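You operate a simulated robot arm through the tools that you are given. There is no shell and no other tool. Be economical: measure what you need, move in short steps, check, and stop when the job is done.

Carry out the task below with a simulated robot arm. There is one attempt and no reset: what you move stays moved.

JOB
Grease the roller block with the grease gun, take the coupler off and wipe away the old grease.
Fine: pump till a full ring shows, no surplus; stand the coupler on the table; use the wipe pad and put it back. Set down upright: grease coupler, wipe pad. What is to be rubbed or washed off counts as gone when no trace of it is left.

The check looks at the end state, three seconds after you hand in, the way a careful person would. Anything else that was tipped, shoved, dropped, spilled or broken makes it a failure.

ROBOT AND FRAMES
A 6-joint arm with a two-finger parallel gripper, fixed in place. Base frame: the origin is at the foot of the arm, x ahead of it, y to its left, z up. Readings come in m, rad, newtons and seconds.
With the tool pointing down near the work surface it reaches from about 0.18 to 0.84 m from the base axis. Its first joint turns from -2.897 to 2.897 rad. Payload 3.91 kg.
The tool frame sits at the grasp point between the pads (the TCP): z along the fingers, y along the line on which they close. The tips reach 0.03 m beyond it. The gripper opens to 0.11 m. The fingers are 0.02 m wide and 0.01 m thick; the gripper's body (0.048 by 0.112 m) begins 0.055 m behind the TCP.
Orientation is told as [roll, pitch, yaw] about the base's x, y, z axes, in that order, counted from this pose: with the fingers straight down and closing along the base's y, the tool's x points along the base's -x, its y along +y and its z along -z.

CONTROLS
- The arm moves only by the tool send_rows. Its argument "deltas" is a list of rows, each a list of 7 numbers: the gripper command, from -1 (shut) to 1 (fully open), values between in proportion, then the shift along the tool's x, y, z in m, then the turn, a rotation vector about the tool's x, y, z in rad. In form: [[claw, dx, dy, dz, wx, wy, wz], ...]. A call has 1 to 10 rows; each row shifts and turns the commanded pose from where the row before left it, along the tool's axes as they then stand. A row lasts 0.2 s, in which the tool goes at most 0.05 m and 0.15 rad; a call with a longer step from one row to the next is refused whole, and so is a gripper value outside its range. A pose out of reach is approached as far as the arm can. The call stops where the force on the tool passes 90 N (or 10 N more than at its start, if that is more) or the arm is blocked; 0.2 s more then pass. The fingers move at their own pace (about 0.108 m/s each) and stop on an object; they squeeze with about 35 N. The grip force told is the motor's: it shows also when the fingers shut on nothing. Time passes only in rows, and 0.2 s behind the last, so rows that do not move let the fingers close. The reply holds the time, the measured pose of the TCP, the force on the tool along the base axes, the opening and the grip force, in the units named above and with some noise, with the torque about the TCP (base axes, N m) and any sound that the robot's microphone picked up.
- Cameras (640 x 400 px; columns grow to the right, rows downward): "scene" is fixed at [0.4005, -0.5002, 1.6873]; the picture's right is [0.12, 0.99, 0.00], its down [0.92, -0.11, -0.38] and it looks along [-0.38, 0.05, -0.93] (base axes); focal length 328 px, centre (320, 200). "wrist" rides on the gripper at [0.077, 0.007, -0.114] in the tool frame; the picture's right is [-0.09, 1.00, 0.00], its down [-0.80, -0.07, -0.59] and it looks along [-0.59, -0.05, 0.80] (tool axes); focal length 270 px, centre (320, 200).
- capture(camera): a new picture of that camera. It takes no simulated time.
- move_column(by): slides the trunk up (or, below 0, down) by that many m; the arm rides with it, the base frame stays. It gives what a move gives, with no picture.
- locate(camera, pixels): for up to 12 pixels [column, row] of the newest picture of that camera ("zoom" is the newest enlarged one), the place [x, y, z] in the base frame of the surface seen there, good to about 0.002 m. It takes no simulated time.
- inspect(camera, box): a new picture of the part [left, top, right, bottom] of that camera's present view, enlarged. It takes no simulated time.
- close_job(): hands the job in; it is judged then, once.

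Go step by step. Measure first, check grasps and placings, and put right what went wrong. The budget is 80 turns and 34 pictures, counting those below and the enlarged ones. Unless the task says otherwise, let go and move clear before handing in, and close with one line.

The tools are called after ">>>" as a command line: name --pt "numbers of a row" for each row, then --argument value for the rest, lists and objects as JSON in quotes. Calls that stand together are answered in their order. send_rows: Moves the arm, as the interface text tells. Its arguments: {"type":"object","properties":{"deltas":{"type":"array"}},"required":["deltas"]} The other tools are called the same way: move_column (by) slides the trunk up or down; capture (camera) takes a picture; locate (camera, pixels) gives the place of the surface under pixels of a picture; inspect (camera, box) takes an enlarged picture of a part of a camera's view; close_job () hands the job in.

At the start:

```text
time: 0.0
tool_pos: [0.1435, -0.3282, 1.2858]
orientation: [0.001, 0.0, 0.0]
ft_force: [-0.2, -0.3, 1.0]
wrist_torque: [-0.01, -0.01, 0.01]
opening: 0.1103
finger_force: 0.0
trunk travel left (down, up): [-0.475, 0.065]
```

scene: 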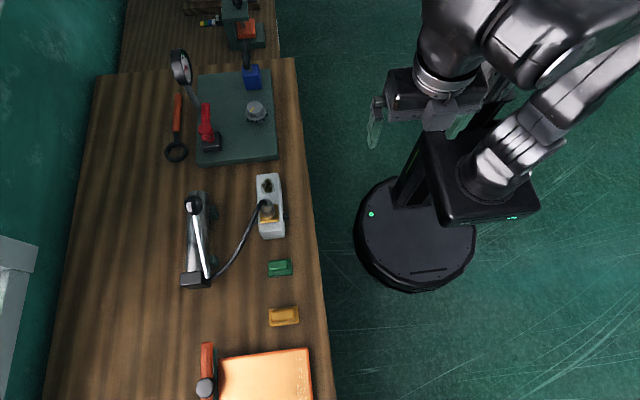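
wrist: 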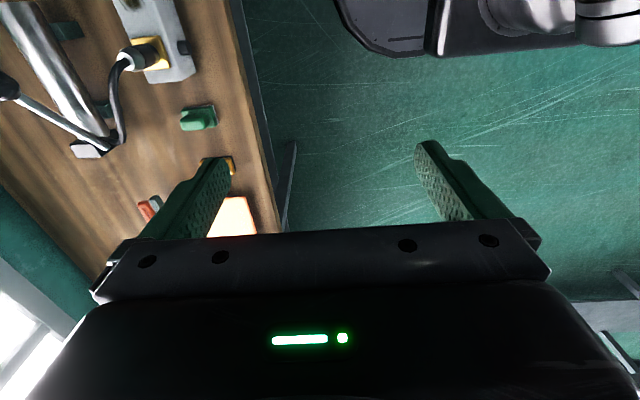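

The scene shows a table with a grease gun (200,240), a roller block with the coupler on it (268,210), a green pad (280,268) and a yellow pad (284,316). I'll zoom in on these before moving.

>>> inspect --camera "scene" --box '[160, 160, 320, 340]'

>>> locate --camera "scene" --pixels '[[193, 205], [193, 278], [267, 207], [268, 184], [270, 230], [280, 268], [284, 316], [237, 315], [205, 390], [205, 355], [265, 380], [300, 250]]'

```text
2.22 times, centred on (240, 250) of scene
```

zoom: 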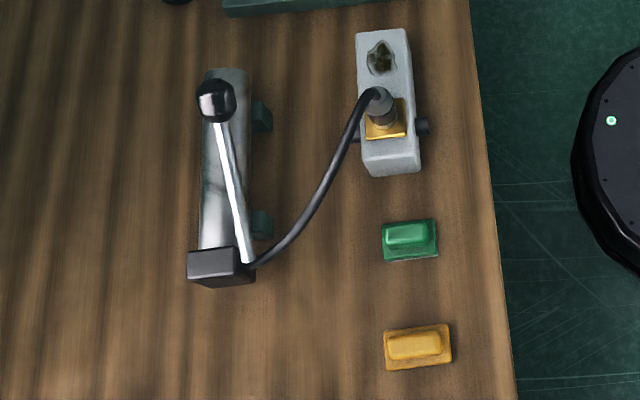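

```text
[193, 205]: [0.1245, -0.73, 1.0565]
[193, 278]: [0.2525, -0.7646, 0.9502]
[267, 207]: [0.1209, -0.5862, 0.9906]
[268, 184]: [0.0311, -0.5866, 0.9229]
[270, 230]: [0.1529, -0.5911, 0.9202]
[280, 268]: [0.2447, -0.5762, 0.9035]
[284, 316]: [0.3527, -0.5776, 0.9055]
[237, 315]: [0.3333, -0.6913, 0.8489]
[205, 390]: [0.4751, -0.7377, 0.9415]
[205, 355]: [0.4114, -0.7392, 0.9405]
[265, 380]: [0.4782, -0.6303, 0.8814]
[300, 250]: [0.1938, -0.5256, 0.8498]
```

The table top is at z≈0.85, the coupler is on the block at (0.12,-0.586,0.99), and a dark smear sits at (0.03,-0.587,0.923). I'll move over for a closer wrist view.

>>> send_rows --pt "1 0.025 -0.03 0.003 0 0 0" --pt "1 0.025 -0.03 0.003 0 0 0" --pt "1 0.025 -0.03 0.003 0 0 0" --pt "1 0.025 -0.03 0.003 0 0 0" --pt "1 0.025 -0.03 0.003 0 0 0" --pt "1 0.025 -0.03 0.003 0 0 0" --pt "1 0.025 -0.03 0.003 0 0 0"

>>> capture --camera "wrist"

>>> locate --camera "scene" --pixels '[[181, 67], [206, 110], [194, 100]]'

```text
time: 1.6
tool_pos: [-0.0332, -0.5398, 1.2659]
orientation: [0.001, -0.001, -0.002]
ft_force: [1.4, -0.2, 0.1]
wrist_torque: [0.01, 0.04, -0.06]
opening: 0.1098
finger_force: 0.2
trunk travel left (down, up): [-0.475, 0.065]
```

```text
30 pictures are left
```

wrist: 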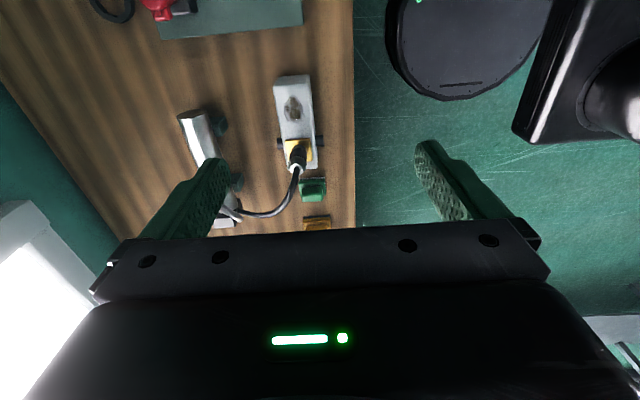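

```text
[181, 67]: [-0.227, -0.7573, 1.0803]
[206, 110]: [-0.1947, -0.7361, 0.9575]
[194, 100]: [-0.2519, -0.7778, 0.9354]
```

The wrist view shows the block at (295,120) with the smear and the coupler. I'll zoom there and on the pads.

>>> inspect --camera "wrist" --box '[220, 65, 360, 235]'

>>> inspect --camera "scene" --box '[230, 160, 320, 220]'

```text
2.35 times, centred on (290, 150) of wrist
```

zoom: 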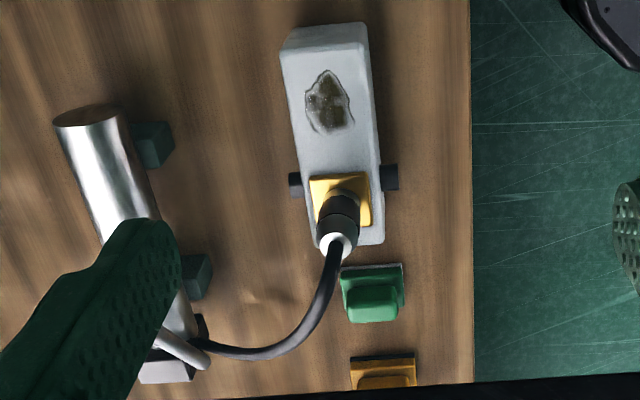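

```text
6.67 times, centred on (275, 190) of scene
```

zoom: 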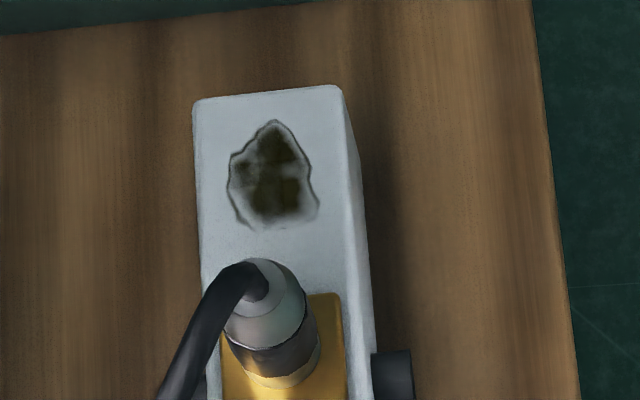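

I'll move over the pads to tell them apart.

>>> send_rows --pt "1 -0.04 -0.006 0.02 0 0 0" --pt "1 -0.04 -0.006 0.02 0 0 0" --pt "1 -0.04 -0.006 0.02 0 0 0" --pt "1 -0.04 -0.006 0.02 0 0 0" --pt "1 -0.04 -0.006 0.02 0 0 0"

>>> capture --camera "wrist"

```text
time: 2.8
tool_pos: [0.1694, -0.5694, 1.1666]
orientation: [-0.001, 0.0, -0.001]
ft_force: [-0.2, 0.2, 0.2]
wrist_torque: [0.02, -0.02, -0.01]
opening: 0.1099
finger_force: 0.0
trunk travel left (down, up): [-0.475, 0.065]
```

```text
27 pictures are left
```

wrist: 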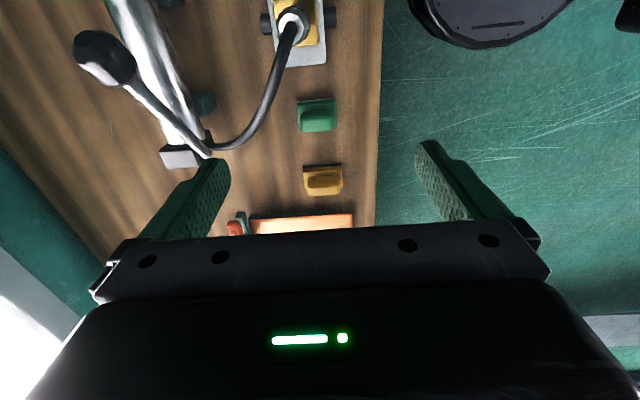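

>>> inspect --camera "wrist" --box '[280, 90, 360, 205]'

>>> locate --camera "wrist" --pixels '[[317, 112], [300, 128], [335, 125], [299, 103], [334, 100], [323, 178], [305, 192], [342, 190], [304, 168], [341, 166], [99, 50], [205, 152]]'

```text
3.48 times, centred on (320, 148) of wrist
```

zoom: 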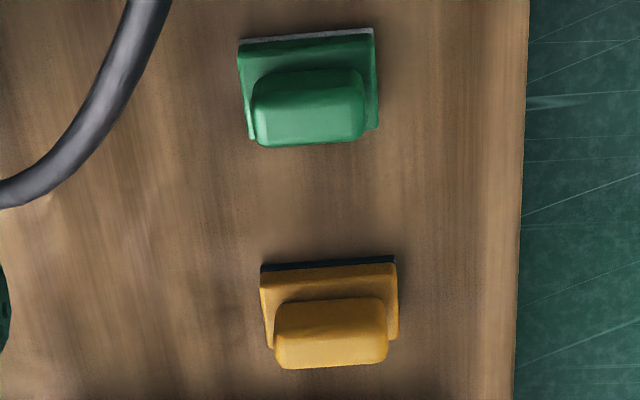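

```text
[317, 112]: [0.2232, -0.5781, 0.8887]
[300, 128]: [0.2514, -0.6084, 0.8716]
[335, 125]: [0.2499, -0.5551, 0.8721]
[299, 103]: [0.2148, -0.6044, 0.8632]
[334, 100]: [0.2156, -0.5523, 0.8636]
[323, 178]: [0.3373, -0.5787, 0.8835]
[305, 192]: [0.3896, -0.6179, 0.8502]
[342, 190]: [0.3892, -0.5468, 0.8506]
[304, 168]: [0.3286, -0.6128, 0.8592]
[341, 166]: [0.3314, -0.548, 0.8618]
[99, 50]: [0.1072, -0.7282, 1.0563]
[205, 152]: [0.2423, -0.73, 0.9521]
```

The green pad has a pale cloth face and the yellow one a black abrasive face, so green is the wipe pad. Next I'll measure the gun and lever, then back off for a clean view of the lever and coupler.

>>> send_rows --pt "1 0.045 -0.012 0 0 0 0" --pt "1 0.045 -0.012 0 0 0 0" --pt "1 0.045 -0.012 0 0 0 0" --pt "1 0.04 -0.012 0 0 0 0" --pt "1 0.0 -0.04 0 0 0 0" --pt "1 0.0 -0.03 0 0 0 0"

>>> capture --camera "wrist"

```text
time: 4.2
tool_pos: [-0.0078, -0.6861, 1.1665]
orientation: [0.003, 0.001, -0.001]
ft_force: [-0.1, 0.2, 1.0]
wrist_torque: [0.02, -0.01, 0.0]
opening: 0.1102
finger_force: 0.0
trunk travel left (down, up): [-0.475, 0.065]
```

```text
25 pictures are left
```

wrist: 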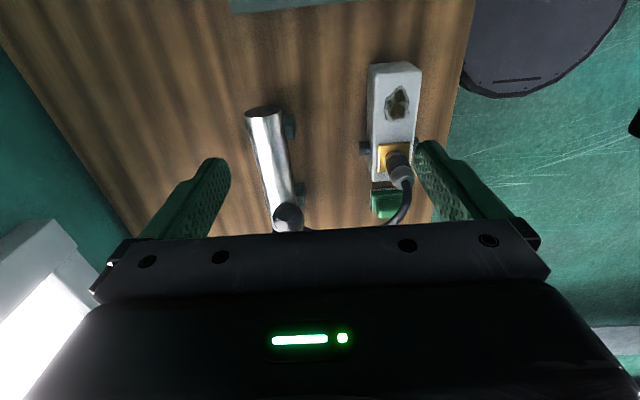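

>>> locate --camera "wrist" --pixels '[[288, 206], [275, 215], [300, 215], [265, 113], [270, 150], [275, 180], [255, 150], [287, 150], [392, 152], [397, 165], [402, 172], [390, 175]]'

>>> inspect --camera "wrist" --box '[345, 55, 435, 225]'

```text
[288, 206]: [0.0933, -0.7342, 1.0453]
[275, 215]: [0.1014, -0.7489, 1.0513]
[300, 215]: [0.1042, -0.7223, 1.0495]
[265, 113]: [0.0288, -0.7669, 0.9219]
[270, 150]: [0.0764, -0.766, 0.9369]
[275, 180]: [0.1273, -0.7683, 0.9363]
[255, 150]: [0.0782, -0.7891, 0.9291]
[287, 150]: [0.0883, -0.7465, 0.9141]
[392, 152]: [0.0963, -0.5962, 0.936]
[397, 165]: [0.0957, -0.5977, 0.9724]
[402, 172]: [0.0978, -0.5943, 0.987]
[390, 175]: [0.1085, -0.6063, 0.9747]
```

```text
2.35 times, centred on (390, 140) of wrist
```

zoom: 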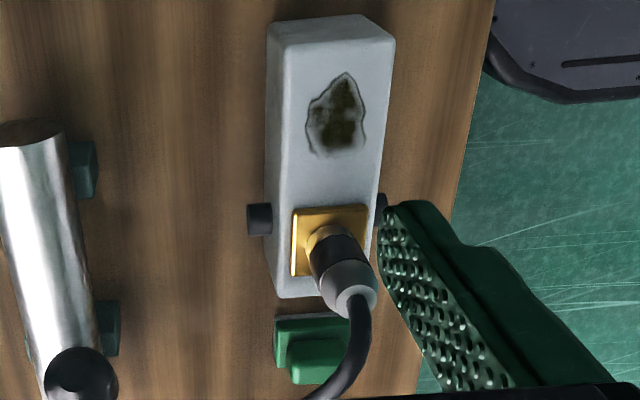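

The knob centre is about (0.112,-0.733,1.042), and the lever runs to a pivot near (0.25,-0.735,0.95). I'll straddle the knob with open fingers, stopping just above to check.

>>> send_rows --pt "1 -0.04 -0.016 0 0 0 0" --pt "1 -0.04 -0.016 0 0 0 0" --pt "1 -0.04 -0.015 0 0 0 0" --pt "1 0 0 0.035 0 0 0" --pt "1 0 0 0.035 0 0 0" --pt "1 0 0 0.03 0 0 0" --pt "1 0 0 0.01 0 0 0"

>>> capture --camera "wrist"

```text
time: 5.8
tool_pos: [0.1027, -0.7247, 1.0537]
orientation: [-0.001, 0.0, 0.001]
ft_force: [-0.5, 0.7, 0.0]
wrist_torque: [-0.01, 0.03, -0.01]
opening: 0.1097
finger_force: 0.1
out of reach, approached as far as the arm can: row 3
trunk travel left (down, up): [-0.475, 0.065]
```

```text
23 pictures are left
```

wrist: 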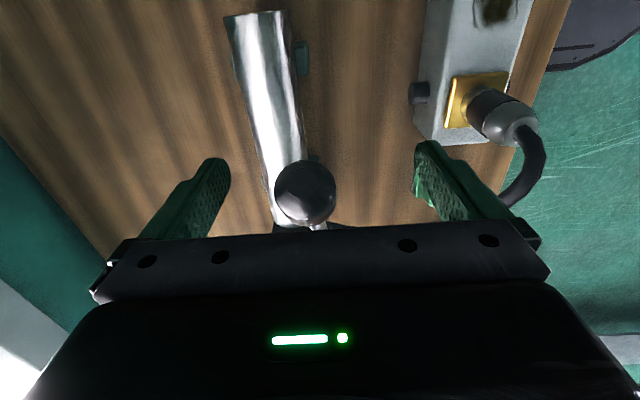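

The knob is at (305,190), between the fingers, and the coupler base is visible at (470,100). I'll fix the knob's position.

>>> locate --camera "wrist" --pixels '[[305, 190], [280, 190], [330, 190], [305, 165], [300, 215], [320, 228]]'

>>> inspect --camera "wrist" --box '[400, 50, 560, 150]'

```text
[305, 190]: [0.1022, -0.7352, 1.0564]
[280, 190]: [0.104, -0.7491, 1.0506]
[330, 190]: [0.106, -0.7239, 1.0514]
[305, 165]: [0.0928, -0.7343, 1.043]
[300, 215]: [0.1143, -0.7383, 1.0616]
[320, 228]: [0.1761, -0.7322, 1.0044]
```

```text
4.00 times, centred on (480, 100) of wrist
```

zoom: 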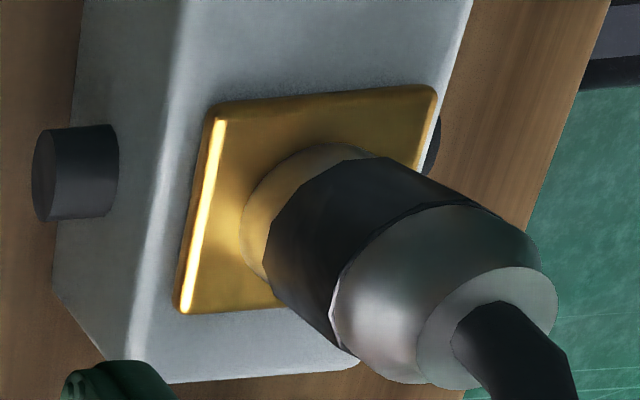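

Knob centre is about (0.111,-0.736,1.045). I'll shift on and close gently.

>>> send_rows --pt "1 -0.008 -0.011 0.0 0 0 0" --pt "0 0 0 0 0 0 0" --pt "-1 0 0 0 0 0 0" --pt "-1 0 0 0 0 0 0" --pt "-1 0 0 0 0 0 0"

```text
time: 7.0
tool_pos: [0.1113, -0.735, 1.0548]
orientation: [0.003, -0.001, 0.0]
ft_force: [-1.5, 19.4, -5.1]
wrist_torque: [0.4, 0.45, 0.07]
opening: 0.0352
finger_force: 45.1
trunk travel left (down, up): [-0.475, 0.065]
```

Gripped (0.035 m), with a 19 N side push. I'll nudge +y to relieve it, then begin the arc down a little.

>>> send_rows --pt "-1 0 0.002 0 0 0 0" --pt "-1 0 0 0 0 0 0"

```text
time: 7.6
tool_pos: [0.1119, -0.7352, 1.0543]
orientation: [0.0, 0.001, 0.001]
ft_force: [-0.3, 11.6, -8.6]
wrist_torque: [0.09, 0.39, 0.07]
opening: 0.0355
finger_force: 45.0
trunk travel left (down, up): [-0.475, 0.065]
```

Side force dropped. I'll now do the first part of the stroke along the arc, watching the forces and listening.

>>> send_rows --pt "-1 0.0062 0 0.0092 0 0 0" --pt "-1 0.0053 0 0.009 0 0 0" --pt "-1 0.0047 0 0.0093 0 0 0"

```text
time: 8.4
tool_pos: [0.095, -0.7347, 1.0278]
orientation: [-0.001, -0.001, -0.001]
ft_force: [1.9, 6.0, 7.5]
wrist_torque: [0.26, -1.26, 0.04]
opening: 0.0352
finger_force: 44.7
trunk travel left (down, up): [-0.475, 0.065]
```

Force is low, so I'll continue the stroke down.

>>> send_rows --pt "-1 0.0047 0 0.011 0 0 0" --pt "-1 0.0039 0 0.0113 0 0 0" --pt "-1 0.0031 0 0.0115 0 0 0"

>>> inspect --camera "wrist" --box '[380, 20, 620, 170]'

```text
time: 9.2
tool_pos: [0.0815, -0.7346, 0.9938]
orientation: [-0.002, 0.001, 0.0]
ft_force: [-0.5, 1.3, 8.8]
wrist_torque: [0.16, -1.23, 0.0]
opening: 0.0352
finger_force: 45.0
trunk travel left (down, up): [-0.475, 0.065]
```

```text
2.67 times, centred on (500, 95) of wrist
```

zoom: 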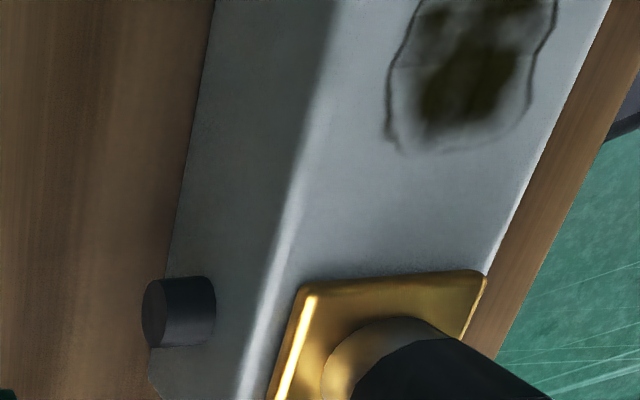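

No ring yet. I'll go a bit further down to find the stroke's end.

>>> send_rows --pt "-1 0.0023 0 0.0117 0 0 0" --pt "-1 0 0 0 0 0 0"

```text
time: 9.8
tool_pos: [0.0792, -0.7353, 0.9804]
orientation: [0.001, 0.0, 0.0]
ft_force: [-3.9, 1.8, 8.1]
wrist_torque: [-0.02, -0.85, 0.01]
opening: 0.0355
finger_force: 45.3
trunk travel left (down, up): [-0.475, 0.065]
```

Still only spring-like force; that's deep enough next to the barrel. I'll raise the lever back along the arc and look at the coupler.

>>> send_rows --pt "-1 -0.0023 0 -0.0117 0 0 0" --pt "-1 -0.0031 0 -0.0115 0 0 0" --pt "-1 -0.0039 0 -0.0113 0 0 0" --pt "-1 -0.0047 0 -0.011 0 0 0" --pt "-1 -0.0047 0 -0.0093 0 0 0" --pt "-1 -0.0053 0 -0.009 0 0 0" --pt "-1 -0.0062 0 -0.0092 0 0 0"

>>> inspect --camera "wrist" --box '[400, 50, 560, 150]'

```text
time: 11.4
tool_pos: [0.1109, -0.7349, 1.053]
orientation: [0.004, 0.0, 0.001]
ft_force: [-1.8, 11.2, -12.9]
wrist_torque: [0.05, 0.56, 0.07]
opening: 0.0353
finger_force: 45.0
trunk travel left (down, up): [-0.475, 0.065]
```

```text
4.00 times, centred on (480, 100) of wrist
```

zoom: 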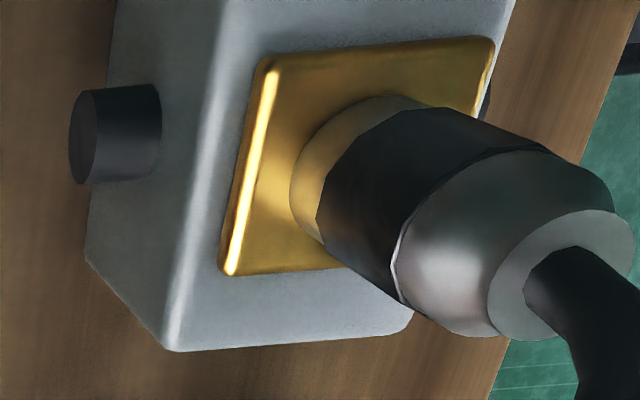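

No grease after one stroke (though the lever returned to its top stop). I'll do a second full stroke.

>>> send_rows --pt "-1 0.0115 0 0.0182 0 0 0" --pt "-1 0.0094 0 0.0203 0 0 0" --pt "-1 0.007 0 0.0228 0 0 0" --pt "-1 0.0023 0 0.0117 0 0 0" --pt "-1 0 0 0 0 0 0" --pt "-1 -0.0023 0 -0.0117 0 0 0" --pt "-1 -0.007 0 -0.0228 0 0 0" --pt "-1 -0.0094 0 -0.0203 0 0 0" --pt "-1 -0.0115 0 -0.0182 0 0 0" --pt "-1 0 0 0 0 0 0"

>>> inspect --camera "wrist" --box '[400, 50, 560, 150]'

```text
time: 13.6
tool_pos: [0.1103, -0.7349, 1.0519]
orientation: [0.003, 0.0, 0.001]
ft_force: [-3.7, 13.5, -13.4]
wrist_torque: [0.2, 0.51, 0.02]
opening: 0.0353
finger_force: 45.2
trunk travel left (down, up): [-0.475, 0.065]
```

```text
4.00 times, centred on (480, 100) of wrist
```

zoom: 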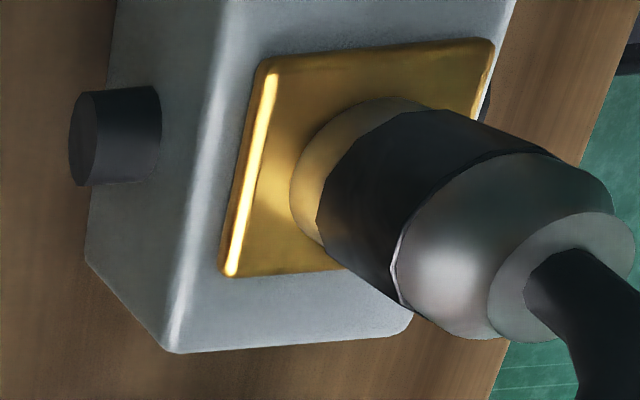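

Still nothing visible, so the stroke may need to go deeper. I'll regrip higher on the knob for clearance above the barrel and go down step by step.

>>> send_rows --pt "0 0 0 0 0 0 0" --pt "0 0 0 -0.004 0 0 0" --pt "0 0 0 -0.003 0 0 0" --pt "-1 0 0 0 0 0 0" --pt "-1 0 0 0 0 0 0"

```text
time: 14.8
tool_pos: [0.1107, -0.7352, 1.0604]
orientation: [0.001, 0.001, 0.0]
ft_force: [0.9, 5.1, -0.7]
wrist_torque: [0.2, -0.07, 0.01]
opening: 0.0354
finger_force: 44.5
trunk travel left (down, up): [-0.475, 0.065]
```

>>> send_rows --pt "-1 0.0115 0 0.0182 0 0 0" --pt "-1 0.0094 0 0.0203 0 0 0" --pt "-1 0.007 0 0.0228 0 0 0" --pt "-1 0.0023 0 0.0117 0 0 0" --pt "-1 0.0015 0 0.0118 0 0 0" --pt "-1 0.0004 0 0.006 0 0 0"

```text
time: 16.2
tool_pos: [0.0777, -0.735, 0.9696]
orientation: [0.001, 0.0, 0.002]
ft_force: [-3.4, -1.8, 8.3]
wrist_torque: [0.06, -1.19, 0.0]
opening: 0.035
finger_force: 44.9
trunk travel left (down, up): [-0.475, 0.065]
```

No hard stop yet at z=0.970. A picture will show the clearance and the coupler.

>>> capture --camera "wrist"

>>> capture --camera "scene"

```text
18 pictures are left
```

wrist: 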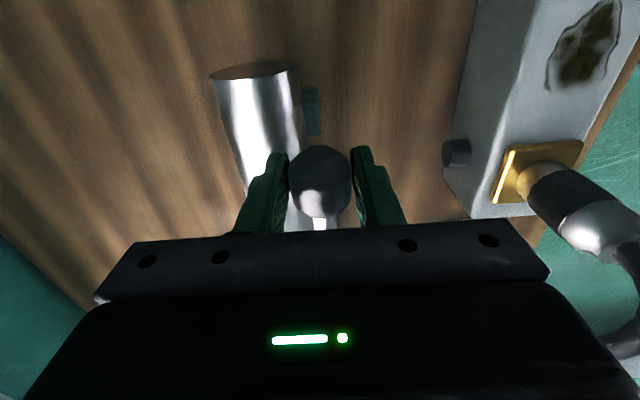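

```text
17 pictures are left
```

scene: 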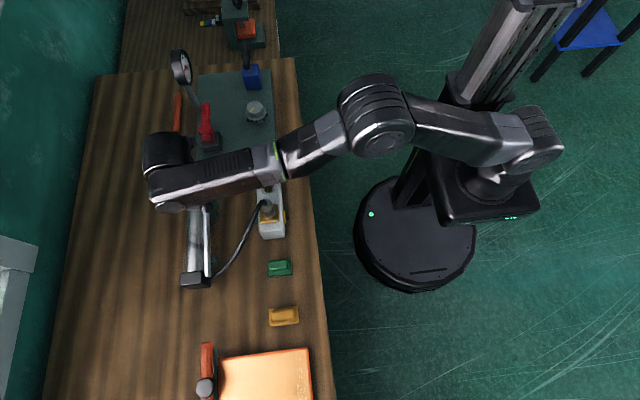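

The knob sits beside the barrel with clearance, and I can see the coupler. I'll complete the return stroke and look.

>>> send_rows --pt "-1 -0.0004 0 -0.006 0 0 0" --pt "-1 -0.0015 0 -0.0118 0 0 0" --pt "-1 -0.0023 0 -0.0117 0 0 0" --pt "-1 -0.007 0 -0.0228 0 0 0" --pt "-1 -0.0094 0 -0.0203 0 0 0" --pt "-1 -0.0115 0 -0.0182 0 0 0" --pt "-1 0 0 0 0 0 0"

>>> inspect --camera "wrist" --box '[400, 50, 560, 150]'

```text
time: 17.8
tool_pos: [0.1105, -0.7349, 1.0591]
orientation: [0.003, 0.001, -0.001]
ft_force: [-0.8, 7.7, -18.3]
wrist_torque: [0.14, 0.58, 0.01]
opening: 0.0353
finger_force: 45.0
trunk travel left (down, up): [-0.475, 0.065]
```

```text
4.00 times, centred on (480, 100) of wrist
```

zoom: 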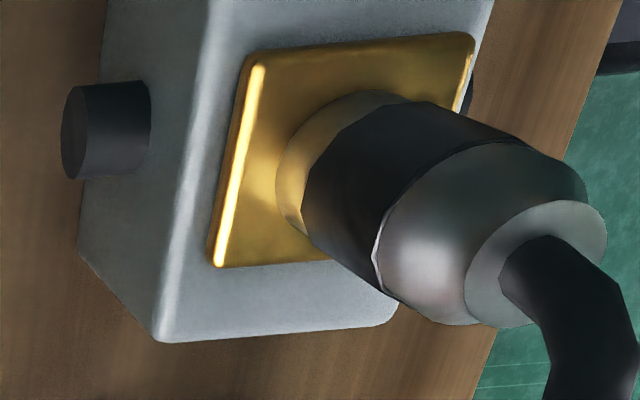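

Still no ring and no end stop at the bottom. I'll test whether the lever can go higher than its starting angle.

>>> send_rows --pt "-1 -0.003 0 -0.004 0 0 0" --pt "-1 -0.003 0 -0.004 0 0 0" --pt "-1 0 0 0 0 0 0"

```text
time: 18.6
tool_pos: [0.1143, -0.7346, 1.0686]
orientation: [0.003, 0.0, -0.002]
ft_force: [-16.9, 18.6, -27.7]
wrist_torque: [0.34, 0.46, 0.06]
opening: 0.0356
finger_force: 44.6
trunk travel left (down, up): [-0.475, 0.065]
```

That hits the top stop (slipping at 28 N). I'll regrip with the knob low between the tips, so the fingers can travel deeper.

>>> send_rows --pt "0 0 0 0 0 0 0" --pt "0 0.003 0 0.003 0 0 0" --pt "0 0 0 0 0 0 0" --pt "-1 0 0 0 0 0 0" --pt "-1 0 0 0 0 0 0"

>>> inspect --camera "wrist" --box '[200, 20, 580, 258]'

```text
time: 19.8
tool_pos: [0.1155, -0.7361, 1.0662]
orientation: [0.002, 0.0, 0.0]
ft_force: [3.0, 2.4, 0.9]
wrist_torque: [0.13, -0.32, 0.03]
opening: 0.0351
finger_force: 45.1
trunk travel left (down, up): [-0.475, 0.065]
```

```text
1.68 times, centred on (390, 139) of wrist
```

zoom: 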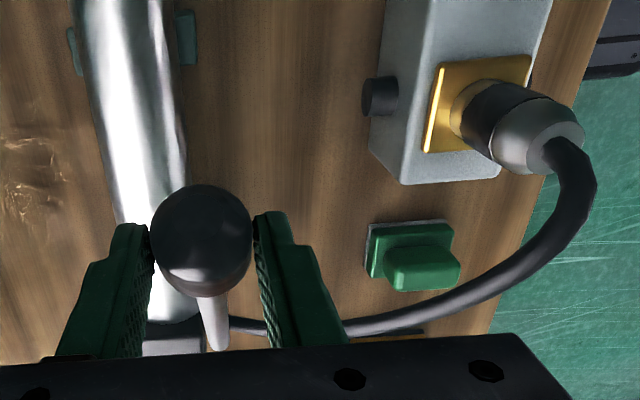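

Good grip low on the tips. Now a deep stroke.

>>> send_rows --pt "-1 0.0115 0 0.0182 0 0 0" --pt "-1 0.0094 0 0.0203 0 0 0" --pt "-1 0.007 0 0.0228 0 0 0" --pt "-1 0.0023 0 0.0117 0 0 0" --pt "-1 0.0015 0 0.0118 0 0 0" --pt "-1 0.0004 0 0.006 0 0 0" --pt "-1 0.0002 0 0.006 0 0 0" --pt "-1 0 0 0 0 0 0"

```text
time: 21.6
tool_pos: [0.0806, -0.7354, 0.9726]
orientation: [-0.005, 0.0, 0.0]
ft_force: [-5.6, -4.6, 25.0]
wrist_torque: [0.0, 0.09, -0.07]
opening: 0.0352
finger_force: 44.7
trunk travel left (down, up): [-0.475, 0.065]
```

Now 25 N: the bottom stop. I'll raise fully to the top stop and look.

>>> send_rows --pt "-1 0 0 0.002 0 0 0" --pt "-1 -0.0006 0 -0.014 0 0 0" --pt "-1 -0.0015 0 -0.0118 0 0 0" --pt "-1 -0.0023 0 -0.0117 0 0 0" --pt "-1 -0.007 0 -0.0228 0 0 0" --pt "-1 -0.0094 0 -0.0203 0 0 0" --pt "-1 -0.0115 0 -0.0182 0 0 0" --pt "-1 0 0 0 0 0 0"

>>> inspect --camera "wrist" --box '[400, 50, 560, 150]'

```text
time: 23.4
tool_pos: [0.1153, -0.7346, 1.065]
orientation: [0.002, 0.0, 0.0]
ft_force: [0.9, 11.5, -16.8]
wrist_torque: [0.41, 0.31, -0.02]
opening: 0.0352
finger_force: 44.6
trunk travel left (down, up): [-0.475, 0.065]
```

```text
4.00 times, centred on (480, 100) of wrist
```

zoom: 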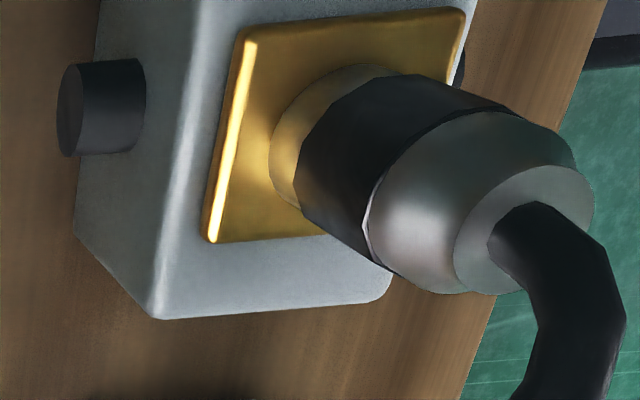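

From this side nothing shows; a partial ring could be growing on the far side. I'll check from the scene camera.

>>> inspect --camera "scene" --box '[245, 175, 301, 245]'

```text
5.71 times, centred on (273, 210) of scene
```

zoom: 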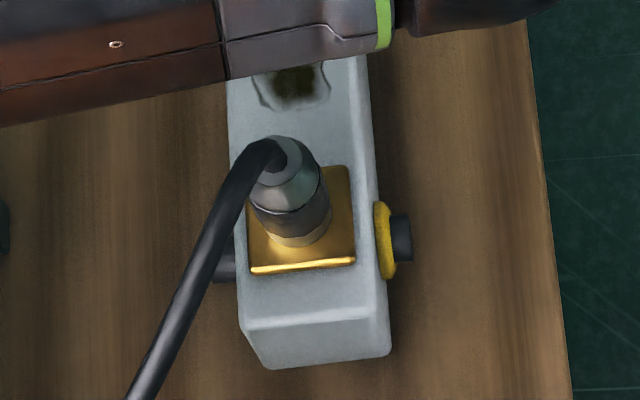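

A yellow grease ring has appeared at the right axle end (zoom (385,240)), which is where it shows. Before deciding on more strokes I must see the whole ring, so I'll leave the lever at its top stop and go look from the +y side.

>>> send_rows --pt "0 0 0 0 0 0 0" --pt "0 0 0 0 0 0 0" --pt "0 0 0 -0.03 0 0 0" --pt "0 0 0.01 -0.03 0 0 0" --pt "0 0 0.045 0 0 0 0.1" --pt "0 0 0.045 0 0 0 0" --pt "0 0 0.045 0 0 0 0" --pt "0 0 0.045 0 0 0 0" --pt "0 0 0.045 0 0 0 0" --pt "0 0 0.045 0 0 0 0"

```text
time: 25.6
tool_pos: [0.1374, -0.4567, 1.1275]
orientation: [0.0, 0.0, -0.103]
ft_force: [0.0, -0.3, -0.5]
wrist_torque: [-0.02, -0.01, -0.01]
opening: 0.055
finger_force: 0.0
trunk travel left (down, up): [-0.475, 0.065]
```

>>> send_rows --pt "0 0 0 0 0 0 0.15" --pt "0 0 0 0 0 0 0.15" --pt "0 0 0 0 0 0 0.15" --pt "0 0 0 0 0 0 0.15" --pt "0 0 0 0 0 0 0.15" --pt "0 0 0 0 0 0 0.15" --pt "0 0 0 0 0 0 0.15" --pt "0 0 0 0 0 0 0.15" --pt "0 0 0 0 0 0 0.15" --pt "0 0 0 0 0 0 0.12"

```text
time: 27.8
tool_pos: [0.1363, -0.4574, 1.127]
orientation: [0.0, 0.002, -1.571]
ft_force: [0.5, 0.3, 0.4]
wrist_torque: [-0.05, 0.01, 0.02]
opening: 0.0552
finger_force: 0.1
trunk travel left (down, up): [-0.475, 0.065]
```

>>> send_rows --pt "0 0.005 -0.004 0.042 0 0 0" --pt "0 0.005 -0.004 0.042 0 0 0" --pt "0 0.005 -0.004 0.042 0 0 0" --pt "0 0.002 -0.004 0.041 0 0 0" --pt "0 0 0 0 0 -0.12 0" --pt "0 0 0 0 0 -0.12 0" --pt "0 0 0 0 0 -0.11 0"

>>> capture --camera "wrist"

```text
time: 29.4
tool_pos: [0.1208, -0.4395, 0.9591]
orientation: [0.001, -0.35, -1.57]
ft_force: [-0.5, 0.1, -0.6]
wrist_torque: [-0.02, -0.01, -0.01]
opening: 0.0549
finger_force: 0.1
trunk travel left (down, up): [-0.475, 0.065]
```

```text
12 pictures are left
```

wrist: 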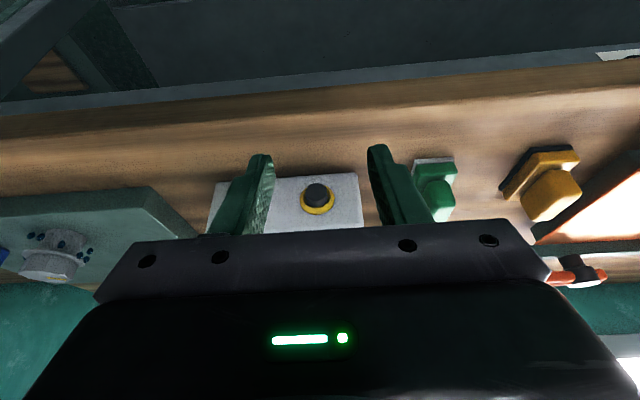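

>>> inspect --camera "wrist" --box '[285, 170, 349, 230]'

```text
6.67 times, centred on (317, 200) of wrist
```

zoom: 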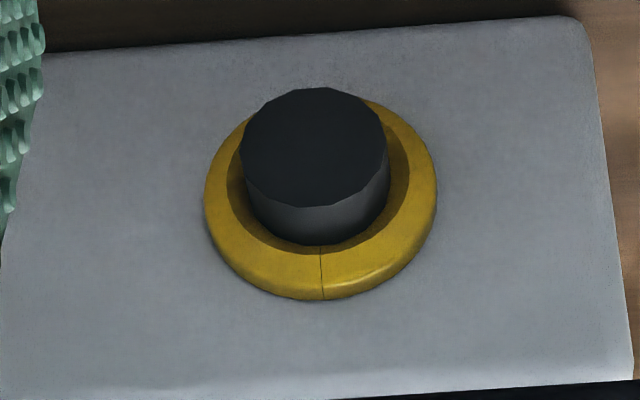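

The ring is complete: it closes at a seam (zoom (320,275)) with no drips, so pumping is done. Next I'll straighten the tool and look at the coupler from above for the grasp.

>>> send_rows --pt "1 0 0 0 0 0.12 0" --pt "1 0 0 0 0 0.12 0" --pt "1 0 0 0 0 0.11 0" --pt "1 0 0 -0.045 0 0 0" --pt "1 0 0 -0.045 0 0 0" --pt "1 0 0 -0.03 0 0 0" --pt "1 -0.04 -0.003 0 0 0 0" --pt "1 -0.04 -0.003 0 0 0 0" --pt "1 -0.04 -0.003 0 0 0 0"

>>> inspect --camera "wrist" --box '[220, 60, 420, 240]'

```text
time: 31.4
tool_pos: [0.1114, -0.5608, 1.0785]
orientation: [0.0, 0.002, -1.568]
ft_force: [-0.2, -0.7, 0.7]
wrist_torque: [-0.02, -0.02, 0.01]
opening: 0.1102
finger_force: 0.0
trunk travel left (down, up): [-0.475, 0.065]
```

```text
2.22 times, centred on (320, 150) of wrist
```

zoom: 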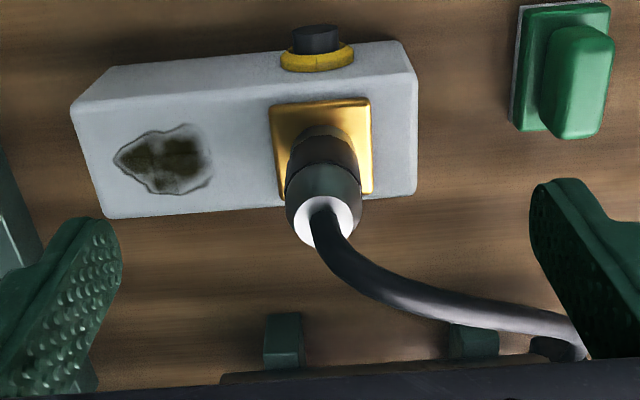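

The view shows coupler, smear, hose and pad clearly. I'll locate them.

>>> locate --camera "zoom" --pixels '[[290, 160], [356, 160], [323, 180], [323, 132], [325, 225], [345, 260], [400, 293], [500, 310], [275, 108], [365, 102], [280, 197], [370, 192]]'

>>> locate --camera "zoom" --pixels '[[115, 158], [210, 170], [165, 192], [200, 130], [75, 105], [405, 45], [110, 215], [410, 190], [545, 125], [600, 135], [610, 40], [560, 30]]'

```text
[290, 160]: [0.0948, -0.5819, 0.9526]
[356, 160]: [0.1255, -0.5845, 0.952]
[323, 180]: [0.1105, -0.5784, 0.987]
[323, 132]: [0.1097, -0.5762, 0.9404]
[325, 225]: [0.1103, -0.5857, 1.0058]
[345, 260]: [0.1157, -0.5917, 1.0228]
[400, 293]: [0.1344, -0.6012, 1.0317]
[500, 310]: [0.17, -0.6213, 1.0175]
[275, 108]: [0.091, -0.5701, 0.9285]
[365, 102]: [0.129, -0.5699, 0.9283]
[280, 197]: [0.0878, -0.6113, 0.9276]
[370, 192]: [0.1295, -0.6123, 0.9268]
```

```text
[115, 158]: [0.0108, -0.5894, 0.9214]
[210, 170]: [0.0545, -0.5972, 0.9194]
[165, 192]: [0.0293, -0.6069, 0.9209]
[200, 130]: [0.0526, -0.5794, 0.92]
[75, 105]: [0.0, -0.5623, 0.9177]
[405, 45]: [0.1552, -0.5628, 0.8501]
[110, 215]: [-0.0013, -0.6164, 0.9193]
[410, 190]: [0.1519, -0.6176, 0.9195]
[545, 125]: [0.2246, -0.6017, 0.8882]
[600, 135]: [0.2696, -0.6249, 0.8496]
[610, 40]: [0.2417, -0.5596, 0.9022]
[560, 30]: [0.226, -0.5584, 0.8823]
```

The coupler axis is at (0.110,-0.590) and the hose leaves towards about -31° at z≈1.03. I'll turn the fingers to close across the hose direction (yaw -0.52) above the coupler.

>>> send_rows --pt "1 -0.015 -0.001 -0.015 0 0 0" --pt "1 -0.0143 0 -0.006 0 0 0" --pt "0.3 0 0 0 0 0 -0.15" --pt "0.3 0 0 0 0 0 -0.15" --pt "0.3 0 0 0 0 0 -0.15" --pt "0.3 0 0 0 0 0 -0.15" --pt "0.3 0 0 0 0 0 -0.15" --pt "0.3 0 0 0 0 0 -0.15" --pt "0.3 0 0 0 0 0 -0.145"

```text
time: 33.4
tool_pos: [0.1113, -0.588, 1.0997]
orientation: [0.001, 0.001, -0.52]
ft_force: [-0.3, 0.0, 1.6]
wrist_torque: [0.0, 0.05, 0.02]
opening: 0.0715
finger_force: 0.2
trunk travel left (down, up): [-0.475, 0.065]
```

Descending around the coupler's grey body.

>>> send_rows --pt "0.3 0 -0.0024 0.03 0 0 0" --pt "0.3 0 0 0.03 0 0 0" --pt "0.3 0 0 0.025 0 0 0" --pt "0.3 0 0 0.0225 0 0 0" --pt "0.3 0 0 0 0 0 0"

>>> capture --camera "wrist"

```text
time: 34.6
tool_pos: [0.1099, -0.5903, 0.9923]
orientation: [-0.001, 0.001, -0.525]
ft_force: [-0.7, 0.2, 0.0]
wrist_torque: [-0.02, 0.0, -0.03]
opening: 0.0714
finger_force: 0.0
trunk travel left (down, up): [-0.475, 0.065]
```

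```text
9 pictures are left
```

wrist: 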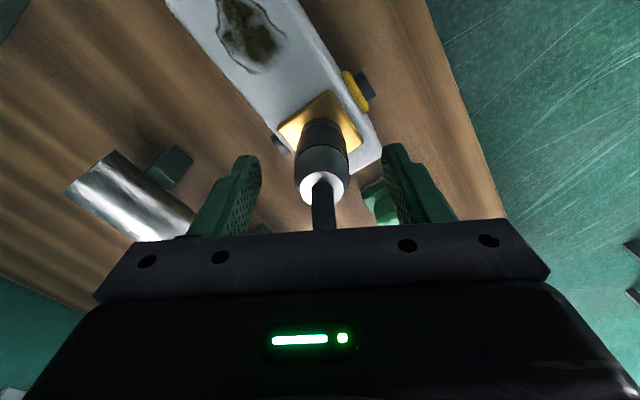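

The coupler (322,170) is centred between the fingers and the hose runs away freely. Closing.

>>> send_rows --pt "-1 0 0 0 0 0 0" --pt "-1 0 0 0 0 0 0" --pt "-1 0 0 0 0 0 0"

```text
time: 35.4
tool_pos: [0.1106, -0.5915, 0.9921]
orientation: [0.0, 0.002, -0.525]
ft_force: [0.9, 1.3, 0.0]
wrist_torque: [0.09, -0.03, 0.01]
opening: 0.0306
finger_force: 34.7
trunk travel left (down, up): [-0.475, 0.065]
```

>>> send_rows --pt "-1 0 0 -0.006 0 0 0" --pt "-1 0 0 -0.008 0 0 0" --pt "-1 0 0 -0.012 0 0 0" --pt "-1 0 0 0 0 0 0"

```text
time: 36.4
tool_pos: [0.1091, -0.5908, 1.0189]
orientation: [0.001, 0.0, -0.524]
ft_force: [-0.3, -0.5, -0.7]
wrist_torque: [0.01, -0.02, 0.01]
opening: 0.0303
finger_force: 34.7
trunk travel left (down, up): [-0.475, 0.065]
```

It moved up 26 mm with almost no load; I'll check that the coupler came along.

>>> capture --camera "wrist"

```text
8 pictures are left
```

wrist: 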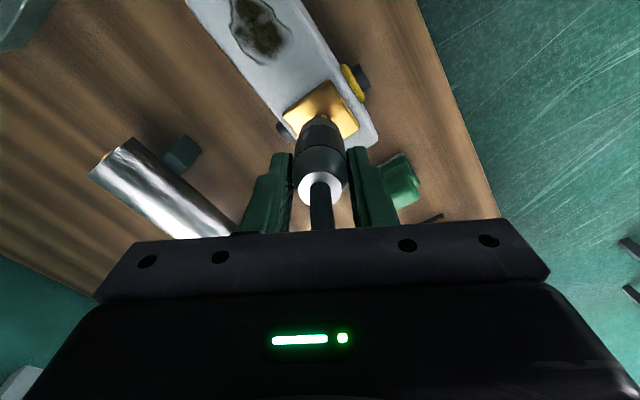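

The coupler is held and off. I'll measure its lower end and the nipple.

>>> locate --camera "wrist" --pixels '[[320, 118], [318, 124], [318, 130], [318, 140], [303, 140], [337, 140], [312, 105], [320, 175], [320, 112]]'

```text
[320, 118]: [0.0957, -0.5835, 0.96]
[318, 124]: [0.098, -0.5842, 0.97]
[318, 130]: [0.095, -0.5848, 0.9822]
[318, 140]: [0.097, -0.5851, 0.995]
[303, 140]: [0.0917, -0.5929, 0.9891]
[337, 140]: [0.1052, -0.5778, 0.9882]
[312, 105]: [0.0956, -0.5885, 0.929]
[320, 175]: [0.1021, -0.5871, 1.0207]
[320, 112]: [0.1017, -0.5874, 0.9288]
```

The coupler's bottom is 0.062 m below the TCP. I'll carry it to a free spot at (0.18,-0.665) and begin lowering.

>>> send_rows --pt "-1 0 0 -0.03 0 0 0" --pt "-1 -0.033 -0.0095 0 0 0 0" --pt "-1 -0.033 -0.0095 0 0 0 0" --pt "-1 -0.0325 -0.0096 0 0 0 0" --pt "-1 0 0 0.04 0 0 0" --pt "-1 0 0 0.04 0 0 0" --pt "-1 0 0 0.03 0 0 0"

```text
time: 38.0
tool_pos: [0.1807, -0.666, 0.9374]
orientation: [0.0, -0.001, -0.524]
ft_force: [0.0, 0.0, -0.8]
wrist_torque: [0.0, 0.03, -0.07]
opening: 0.0305
finger_force: 35.5
trunk travel left (down, up): [-0.475, 0.065]
```

>>> send_rows --pt "-1 0 0 0.015 0 0 0" --pt "-1 0 0 0.006 0 0 0" --pt "-1 0 0 0.003 0 0 0" --pt "-1 0 0 0.002 0 0 0"

>>> capture --camera "wrist"

```text
time: 39.0
tool_pos: [0.1807, -0.6663, 0.9145]
orientation: [-0.001, -0.002, -0.524]
ft_force: [0.7, 0.6, 8.4]
wrist_torque: [0.13, -0.05, 0.02]
opening: 0.0304
finger_force: 35.1
trunk travel left (down, up): [-0.475, 0.065]
```

```text
7 pictures are left
```

wrist: 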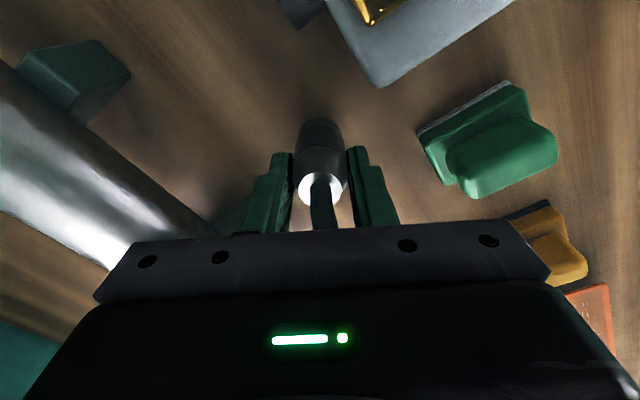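

Contact at 8 N, standing upright. I'll release slightly and rise straight up.

>>> send_rows --pt "-0.3 0 0 0 0 0 0" --pt "-0.15 0 0 0 0 0 0" --pt "-0.15 0 0 -0.01 0 0 0" --pt "-0.15 0 0 -0.03 0 0 0" --pt "-0.15 0 0 -0.04 0 0 0" --pt "-0.15 0 0 -0.04 0 0 0" --pt "-0.15 0 0 -0.03 0 0 0"

>>> capture --camera "wrist"

```text
time: 40.6
tool_pos: [0.1803, -0.6645, 1.064]
orientation: [0.0, 0.0, -0.525]
ft_force: [-0.2, -0.2, -0.6]
wrist_torque: [0.04, -0.02, 0.01]
opening: 0.0468
finger_force: 0.0
trunk travel left (down, up): [-0.475, 0.065]
```

```text
6 pictures are left
```

wrist: 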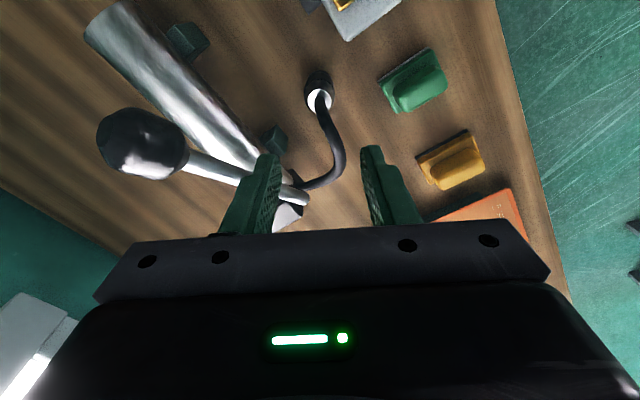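

The coupler stands upright at (318,90) and the lever is at rest. Now I'll measure the green pad.

>>> locate --camera "wrist" --pixels '[[383, 80], [428, 52], [398, 111], [445, 90], [395, 85], [432, 68], [415, 85], [402, 105], [440, 88], [412, 75], [405, 90], [425, 82]]'

```text
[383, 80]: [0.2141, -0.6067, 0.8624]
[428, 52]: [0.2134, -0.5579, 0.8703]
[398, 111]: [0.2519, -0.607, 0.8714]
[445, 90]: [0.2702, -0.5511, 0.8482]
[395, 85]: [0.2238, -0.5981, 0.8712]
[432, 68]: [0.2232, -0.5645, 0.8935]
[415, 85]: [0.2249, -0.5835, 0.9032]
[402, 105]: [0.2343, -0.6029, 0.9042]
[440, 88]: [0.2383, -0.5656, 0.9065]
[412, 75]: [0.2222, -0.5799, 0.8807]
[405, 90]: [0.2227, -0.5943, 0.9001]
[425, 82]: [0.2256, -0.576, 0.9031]
```

>>> locate --camera "wrist" --pixels '[[330, 112], [338, 130], [344, 155], [338, 172], [318, 185], [318, 78], [320, 98]]'

>>> send_rows --pt "0.3 0 0 0 0 0 -0.15" --pt "0.3 0 0 0 0 0 -0.15" --pt "0.3 0 0 0 0 0 -0.15" --pt "0.3 0 0 0 0 0 -0.075" --pt "0.3 -0.027 0.042 0 0 0 0" --pt "0.3 -0.027 0.042 0 0 0 0"

```text
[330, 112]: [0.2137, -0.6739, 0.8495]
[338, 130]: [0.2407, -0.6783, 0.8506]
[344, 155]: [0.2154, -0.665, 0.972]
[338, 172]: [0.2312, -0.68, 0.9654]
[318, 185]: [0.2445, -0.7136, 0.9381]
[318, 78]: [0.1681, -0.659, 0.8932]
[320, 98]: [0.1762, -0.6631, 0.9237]
```

```text
time: 42.0
tool_pos: [0.2345, -0.5813, 1.0623]
orientation: [0.0, 0.001, 0.0]
ft_force: [0.5, 0.1, -0.1]
wrist_torque: [0.03, 0.01, 0.01]
opening: 0.0715
finger_force: 0.1
trunk travel left (down, up): [-0.475, 0.065]
```

The hose peaks near (0.215,-0.665,0.97), clear of the gripper body's edge at y≈-0.637. I'll descend onto the pad handle and close.

>>> send_rows --pt "0.3 0 0.001 0.045 0 0 0" --pt "0.3 0 0 0.045 0 0 0" --pt "0.3 0 0 0.04 0 0 0" --pt "0.3 0 0 0.024 0 0 0" --pt "0 0 0 0 0 0 0" --pt "-1 0 0 0 0 0 0" --pt "-1 0 0 0 0 0 0" --pt "-1 0 0 0 0 0 0"

```text
time: 43.8
tool_pos: [0.2343, -0.5799, 0.9089]
orientation: [-0.001, 0.001, 0.0]
ft_force: [1.1, 0.1, -1.1]
wrist_torque: [-0.03, -0.03, 0.02]
opening: 0.0476
finger_force: 35.4
trunk travel left (down, up): [-0.475, 0.065]
```

Held at 0.0476 m. I'll lift, carry it over to the smear at (0.033,-0.591) and lower it to just above the surface.

>>> send_rows --pt "-1 0 0 -0.03 0 0 0" --pt "-1 0 0 -0.045 0 0 0" --pt "-1 0 0 -0.06 0 0 0"

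```text
refused: row 3 steps farther than a row can; nothing moved
```

>>> send_rows --pt "-1 0 0 -0.045 0 0 0" --pt "-1 0 0 -0.045 0 0 0" --pt "-1 0 0 -0.045 0 0 0" --pt "-1 0.045 -0.0025 0 0 0 0" --pt "-1 0.045 -0.0025 0 0 0 0" --pt "-1 0.045 -0.0025 0 0 0 0" --pt "-1 0.045 -0.0025 0 0 0 0" --pt "-1 0.021 -0.001 0 0 0 0" --pt "-1 0 0 0.045 0 0 0"

```text
time: 45.8
tool_pos: [0.0332, -0.5918, 0.9984]
orientation: [0.0, 0.002, 0.0]
ft_force: [0.6, 0.5, 0.5]
wrist_torque: [0.01, -0.02, -0.02]
opening: 0.0
finger_force: 34.4
trunk travel left (down, up): [-0.475, 0.065]
```

The opening is 0, so the pad slipped out somewhere. I need to see where it is.

>>> capture --camera "scene"

```text
5 pictures are left
```

scene: 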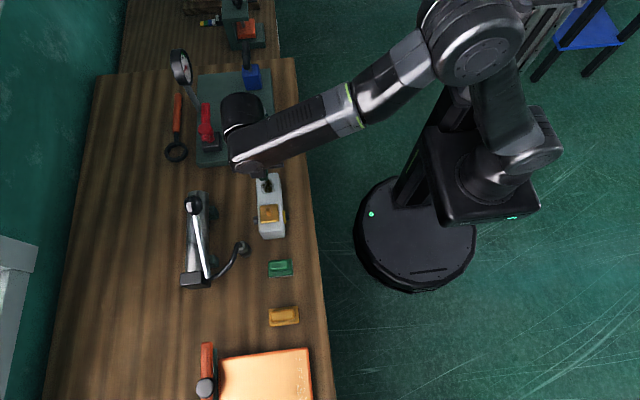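

The pad is untouched in its place (280,268): the fingers slid up its tapered handle. I'll go back and grip lower, on the straight sides of the pad body.

>>> send_rows --pt "-0.5 0 0 -0.045 0 0 0" --pt "0.3 -0.045 0.0025 0 0 0 0" --pt "0.3 -0.045 0.0025 0 0 0 0" --pt "0.3 -0.045 0.0025 0 0 0 0" --pt "0.3 -0.045 0.0025 0 0 0 0" --pt "0.3 -0.0215 0.001 0 0 0 0" --pt "0.3 0 0 0.045 0 0 0" --pt "0.3 0 0 0.045 0 0 0" --pt "0.3 0 0 0.04 0 0 0" --pt "0.3 0 0 0.02 0 0 0"

```text
time: 48.0
tool_pos: [0.2334, -0.5801, 0.8927]
orientation: [0.0, -0.002, 0.0]
ft_force: [0.4, -0.1, 0.3]
wrist_torque: [-0.02, 0.01, 0.0]
opening: 0.0714
finger_force: 0.0
trunk travel left (down, up): [-0.475, 0.065]
```

>>> send_rows --pt "0.3 0 0 0.003 0 0 0" --pt "0 0 0 0 0 0 0" --pt "-1 0 0 0 0 0 0" --pt "-1 0 0 0 0 0 0" --pt "-1 0 0 0 0 0 0"

```text
time: 49.2
tool_pos: [0.2349, -0.5802, 0.8893]
orientation: [0.0, 0.0, -0.001]
ft_force: [0.0, -0.6, -0.4]
wrist_torque: [0.02, 0.01, -0.03]
opening: 0.0595
finger_force: 35.6
trunk travel left (down, up): [-0.475, 0.065]
```

Now gripping the body at 0.0595 m. Lift slowly and check the opening.

>>> send_rows --pt "-1 0 0 -0.01 0 0 0" --pt "-1 0 0 -0.015 0 0 0" --pt "-1 0 0 -0.025 0 0 0" --pt "-1 0 0 0 0 0 0"

```text
time: 50.2
tool_pos: [0.2337, -0.5796, 0.9409]
orientation: [0.0, 0.001, 0.0]
ft_force: [-0.2, -0.3, -1.2]
wrist_torque: [-0.01, 0.05, -0.02]
opening: 0.0591
finger_force: 35.4
trunk travel left (down, up): [-0.475, 0.065]
```

Held (0.0591). I'll carry it over the nipple to the smear.

>>> send_rows --pt "-1 0 0 -0.04 0 0 0" --pt "-1 0 0 -0.04 0 0 0" --pt "-1 0.035 -0.002 0 0 0 0" --pt "-1 0.035 -0.002 0 0 0 0" --pt "-1 0.035 -0.002 0 0 0 0" --pt "-1 0.035 -0.002 0 0 0 0" --pt "-1 0.035 -0.002 0 0 0 0" --pt "-1 0.026 -0.001 0 0 0 0" --pt "-1 0 0 0.035 0 0 0"

```text
time: 52.2
tool_pos: [0.0334, -0.5892, 0.9846]
orientation: [-0.002, -0.001, 0.001]
ft_force: [0.8, 0.5, -0.4]
wrist_torque: [0.0, 0.01, 0.0]
opening: 0.0592
finger_force: 35.4
trunk travel left (down, up): [-0.475, 0.065]
```

Pad bottom is about 25 mm above the block. Lowering to contact.

>>> send_rows --pt "-1 0 0 0.018 0 0 0" --pt "-1 0 0 0.006 0 0 0" --pt "-1 0 0 0.002 0 0 0" --pt "-1 0 0 0 0 0 0"

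```text
time: 53.2
tool_pos: [0.0334, -0.5901, 0.9602]
orientation: [-0.002, -0.001, 0.001]
ft_force: [-0.8, -0.2, 9.9]
wrist_torque: [0.3, 0.03, 0.02]
opening: 0.0595
finger_force: 35.3
trunk travel left (down, up): [-0.475, 0.065]
```

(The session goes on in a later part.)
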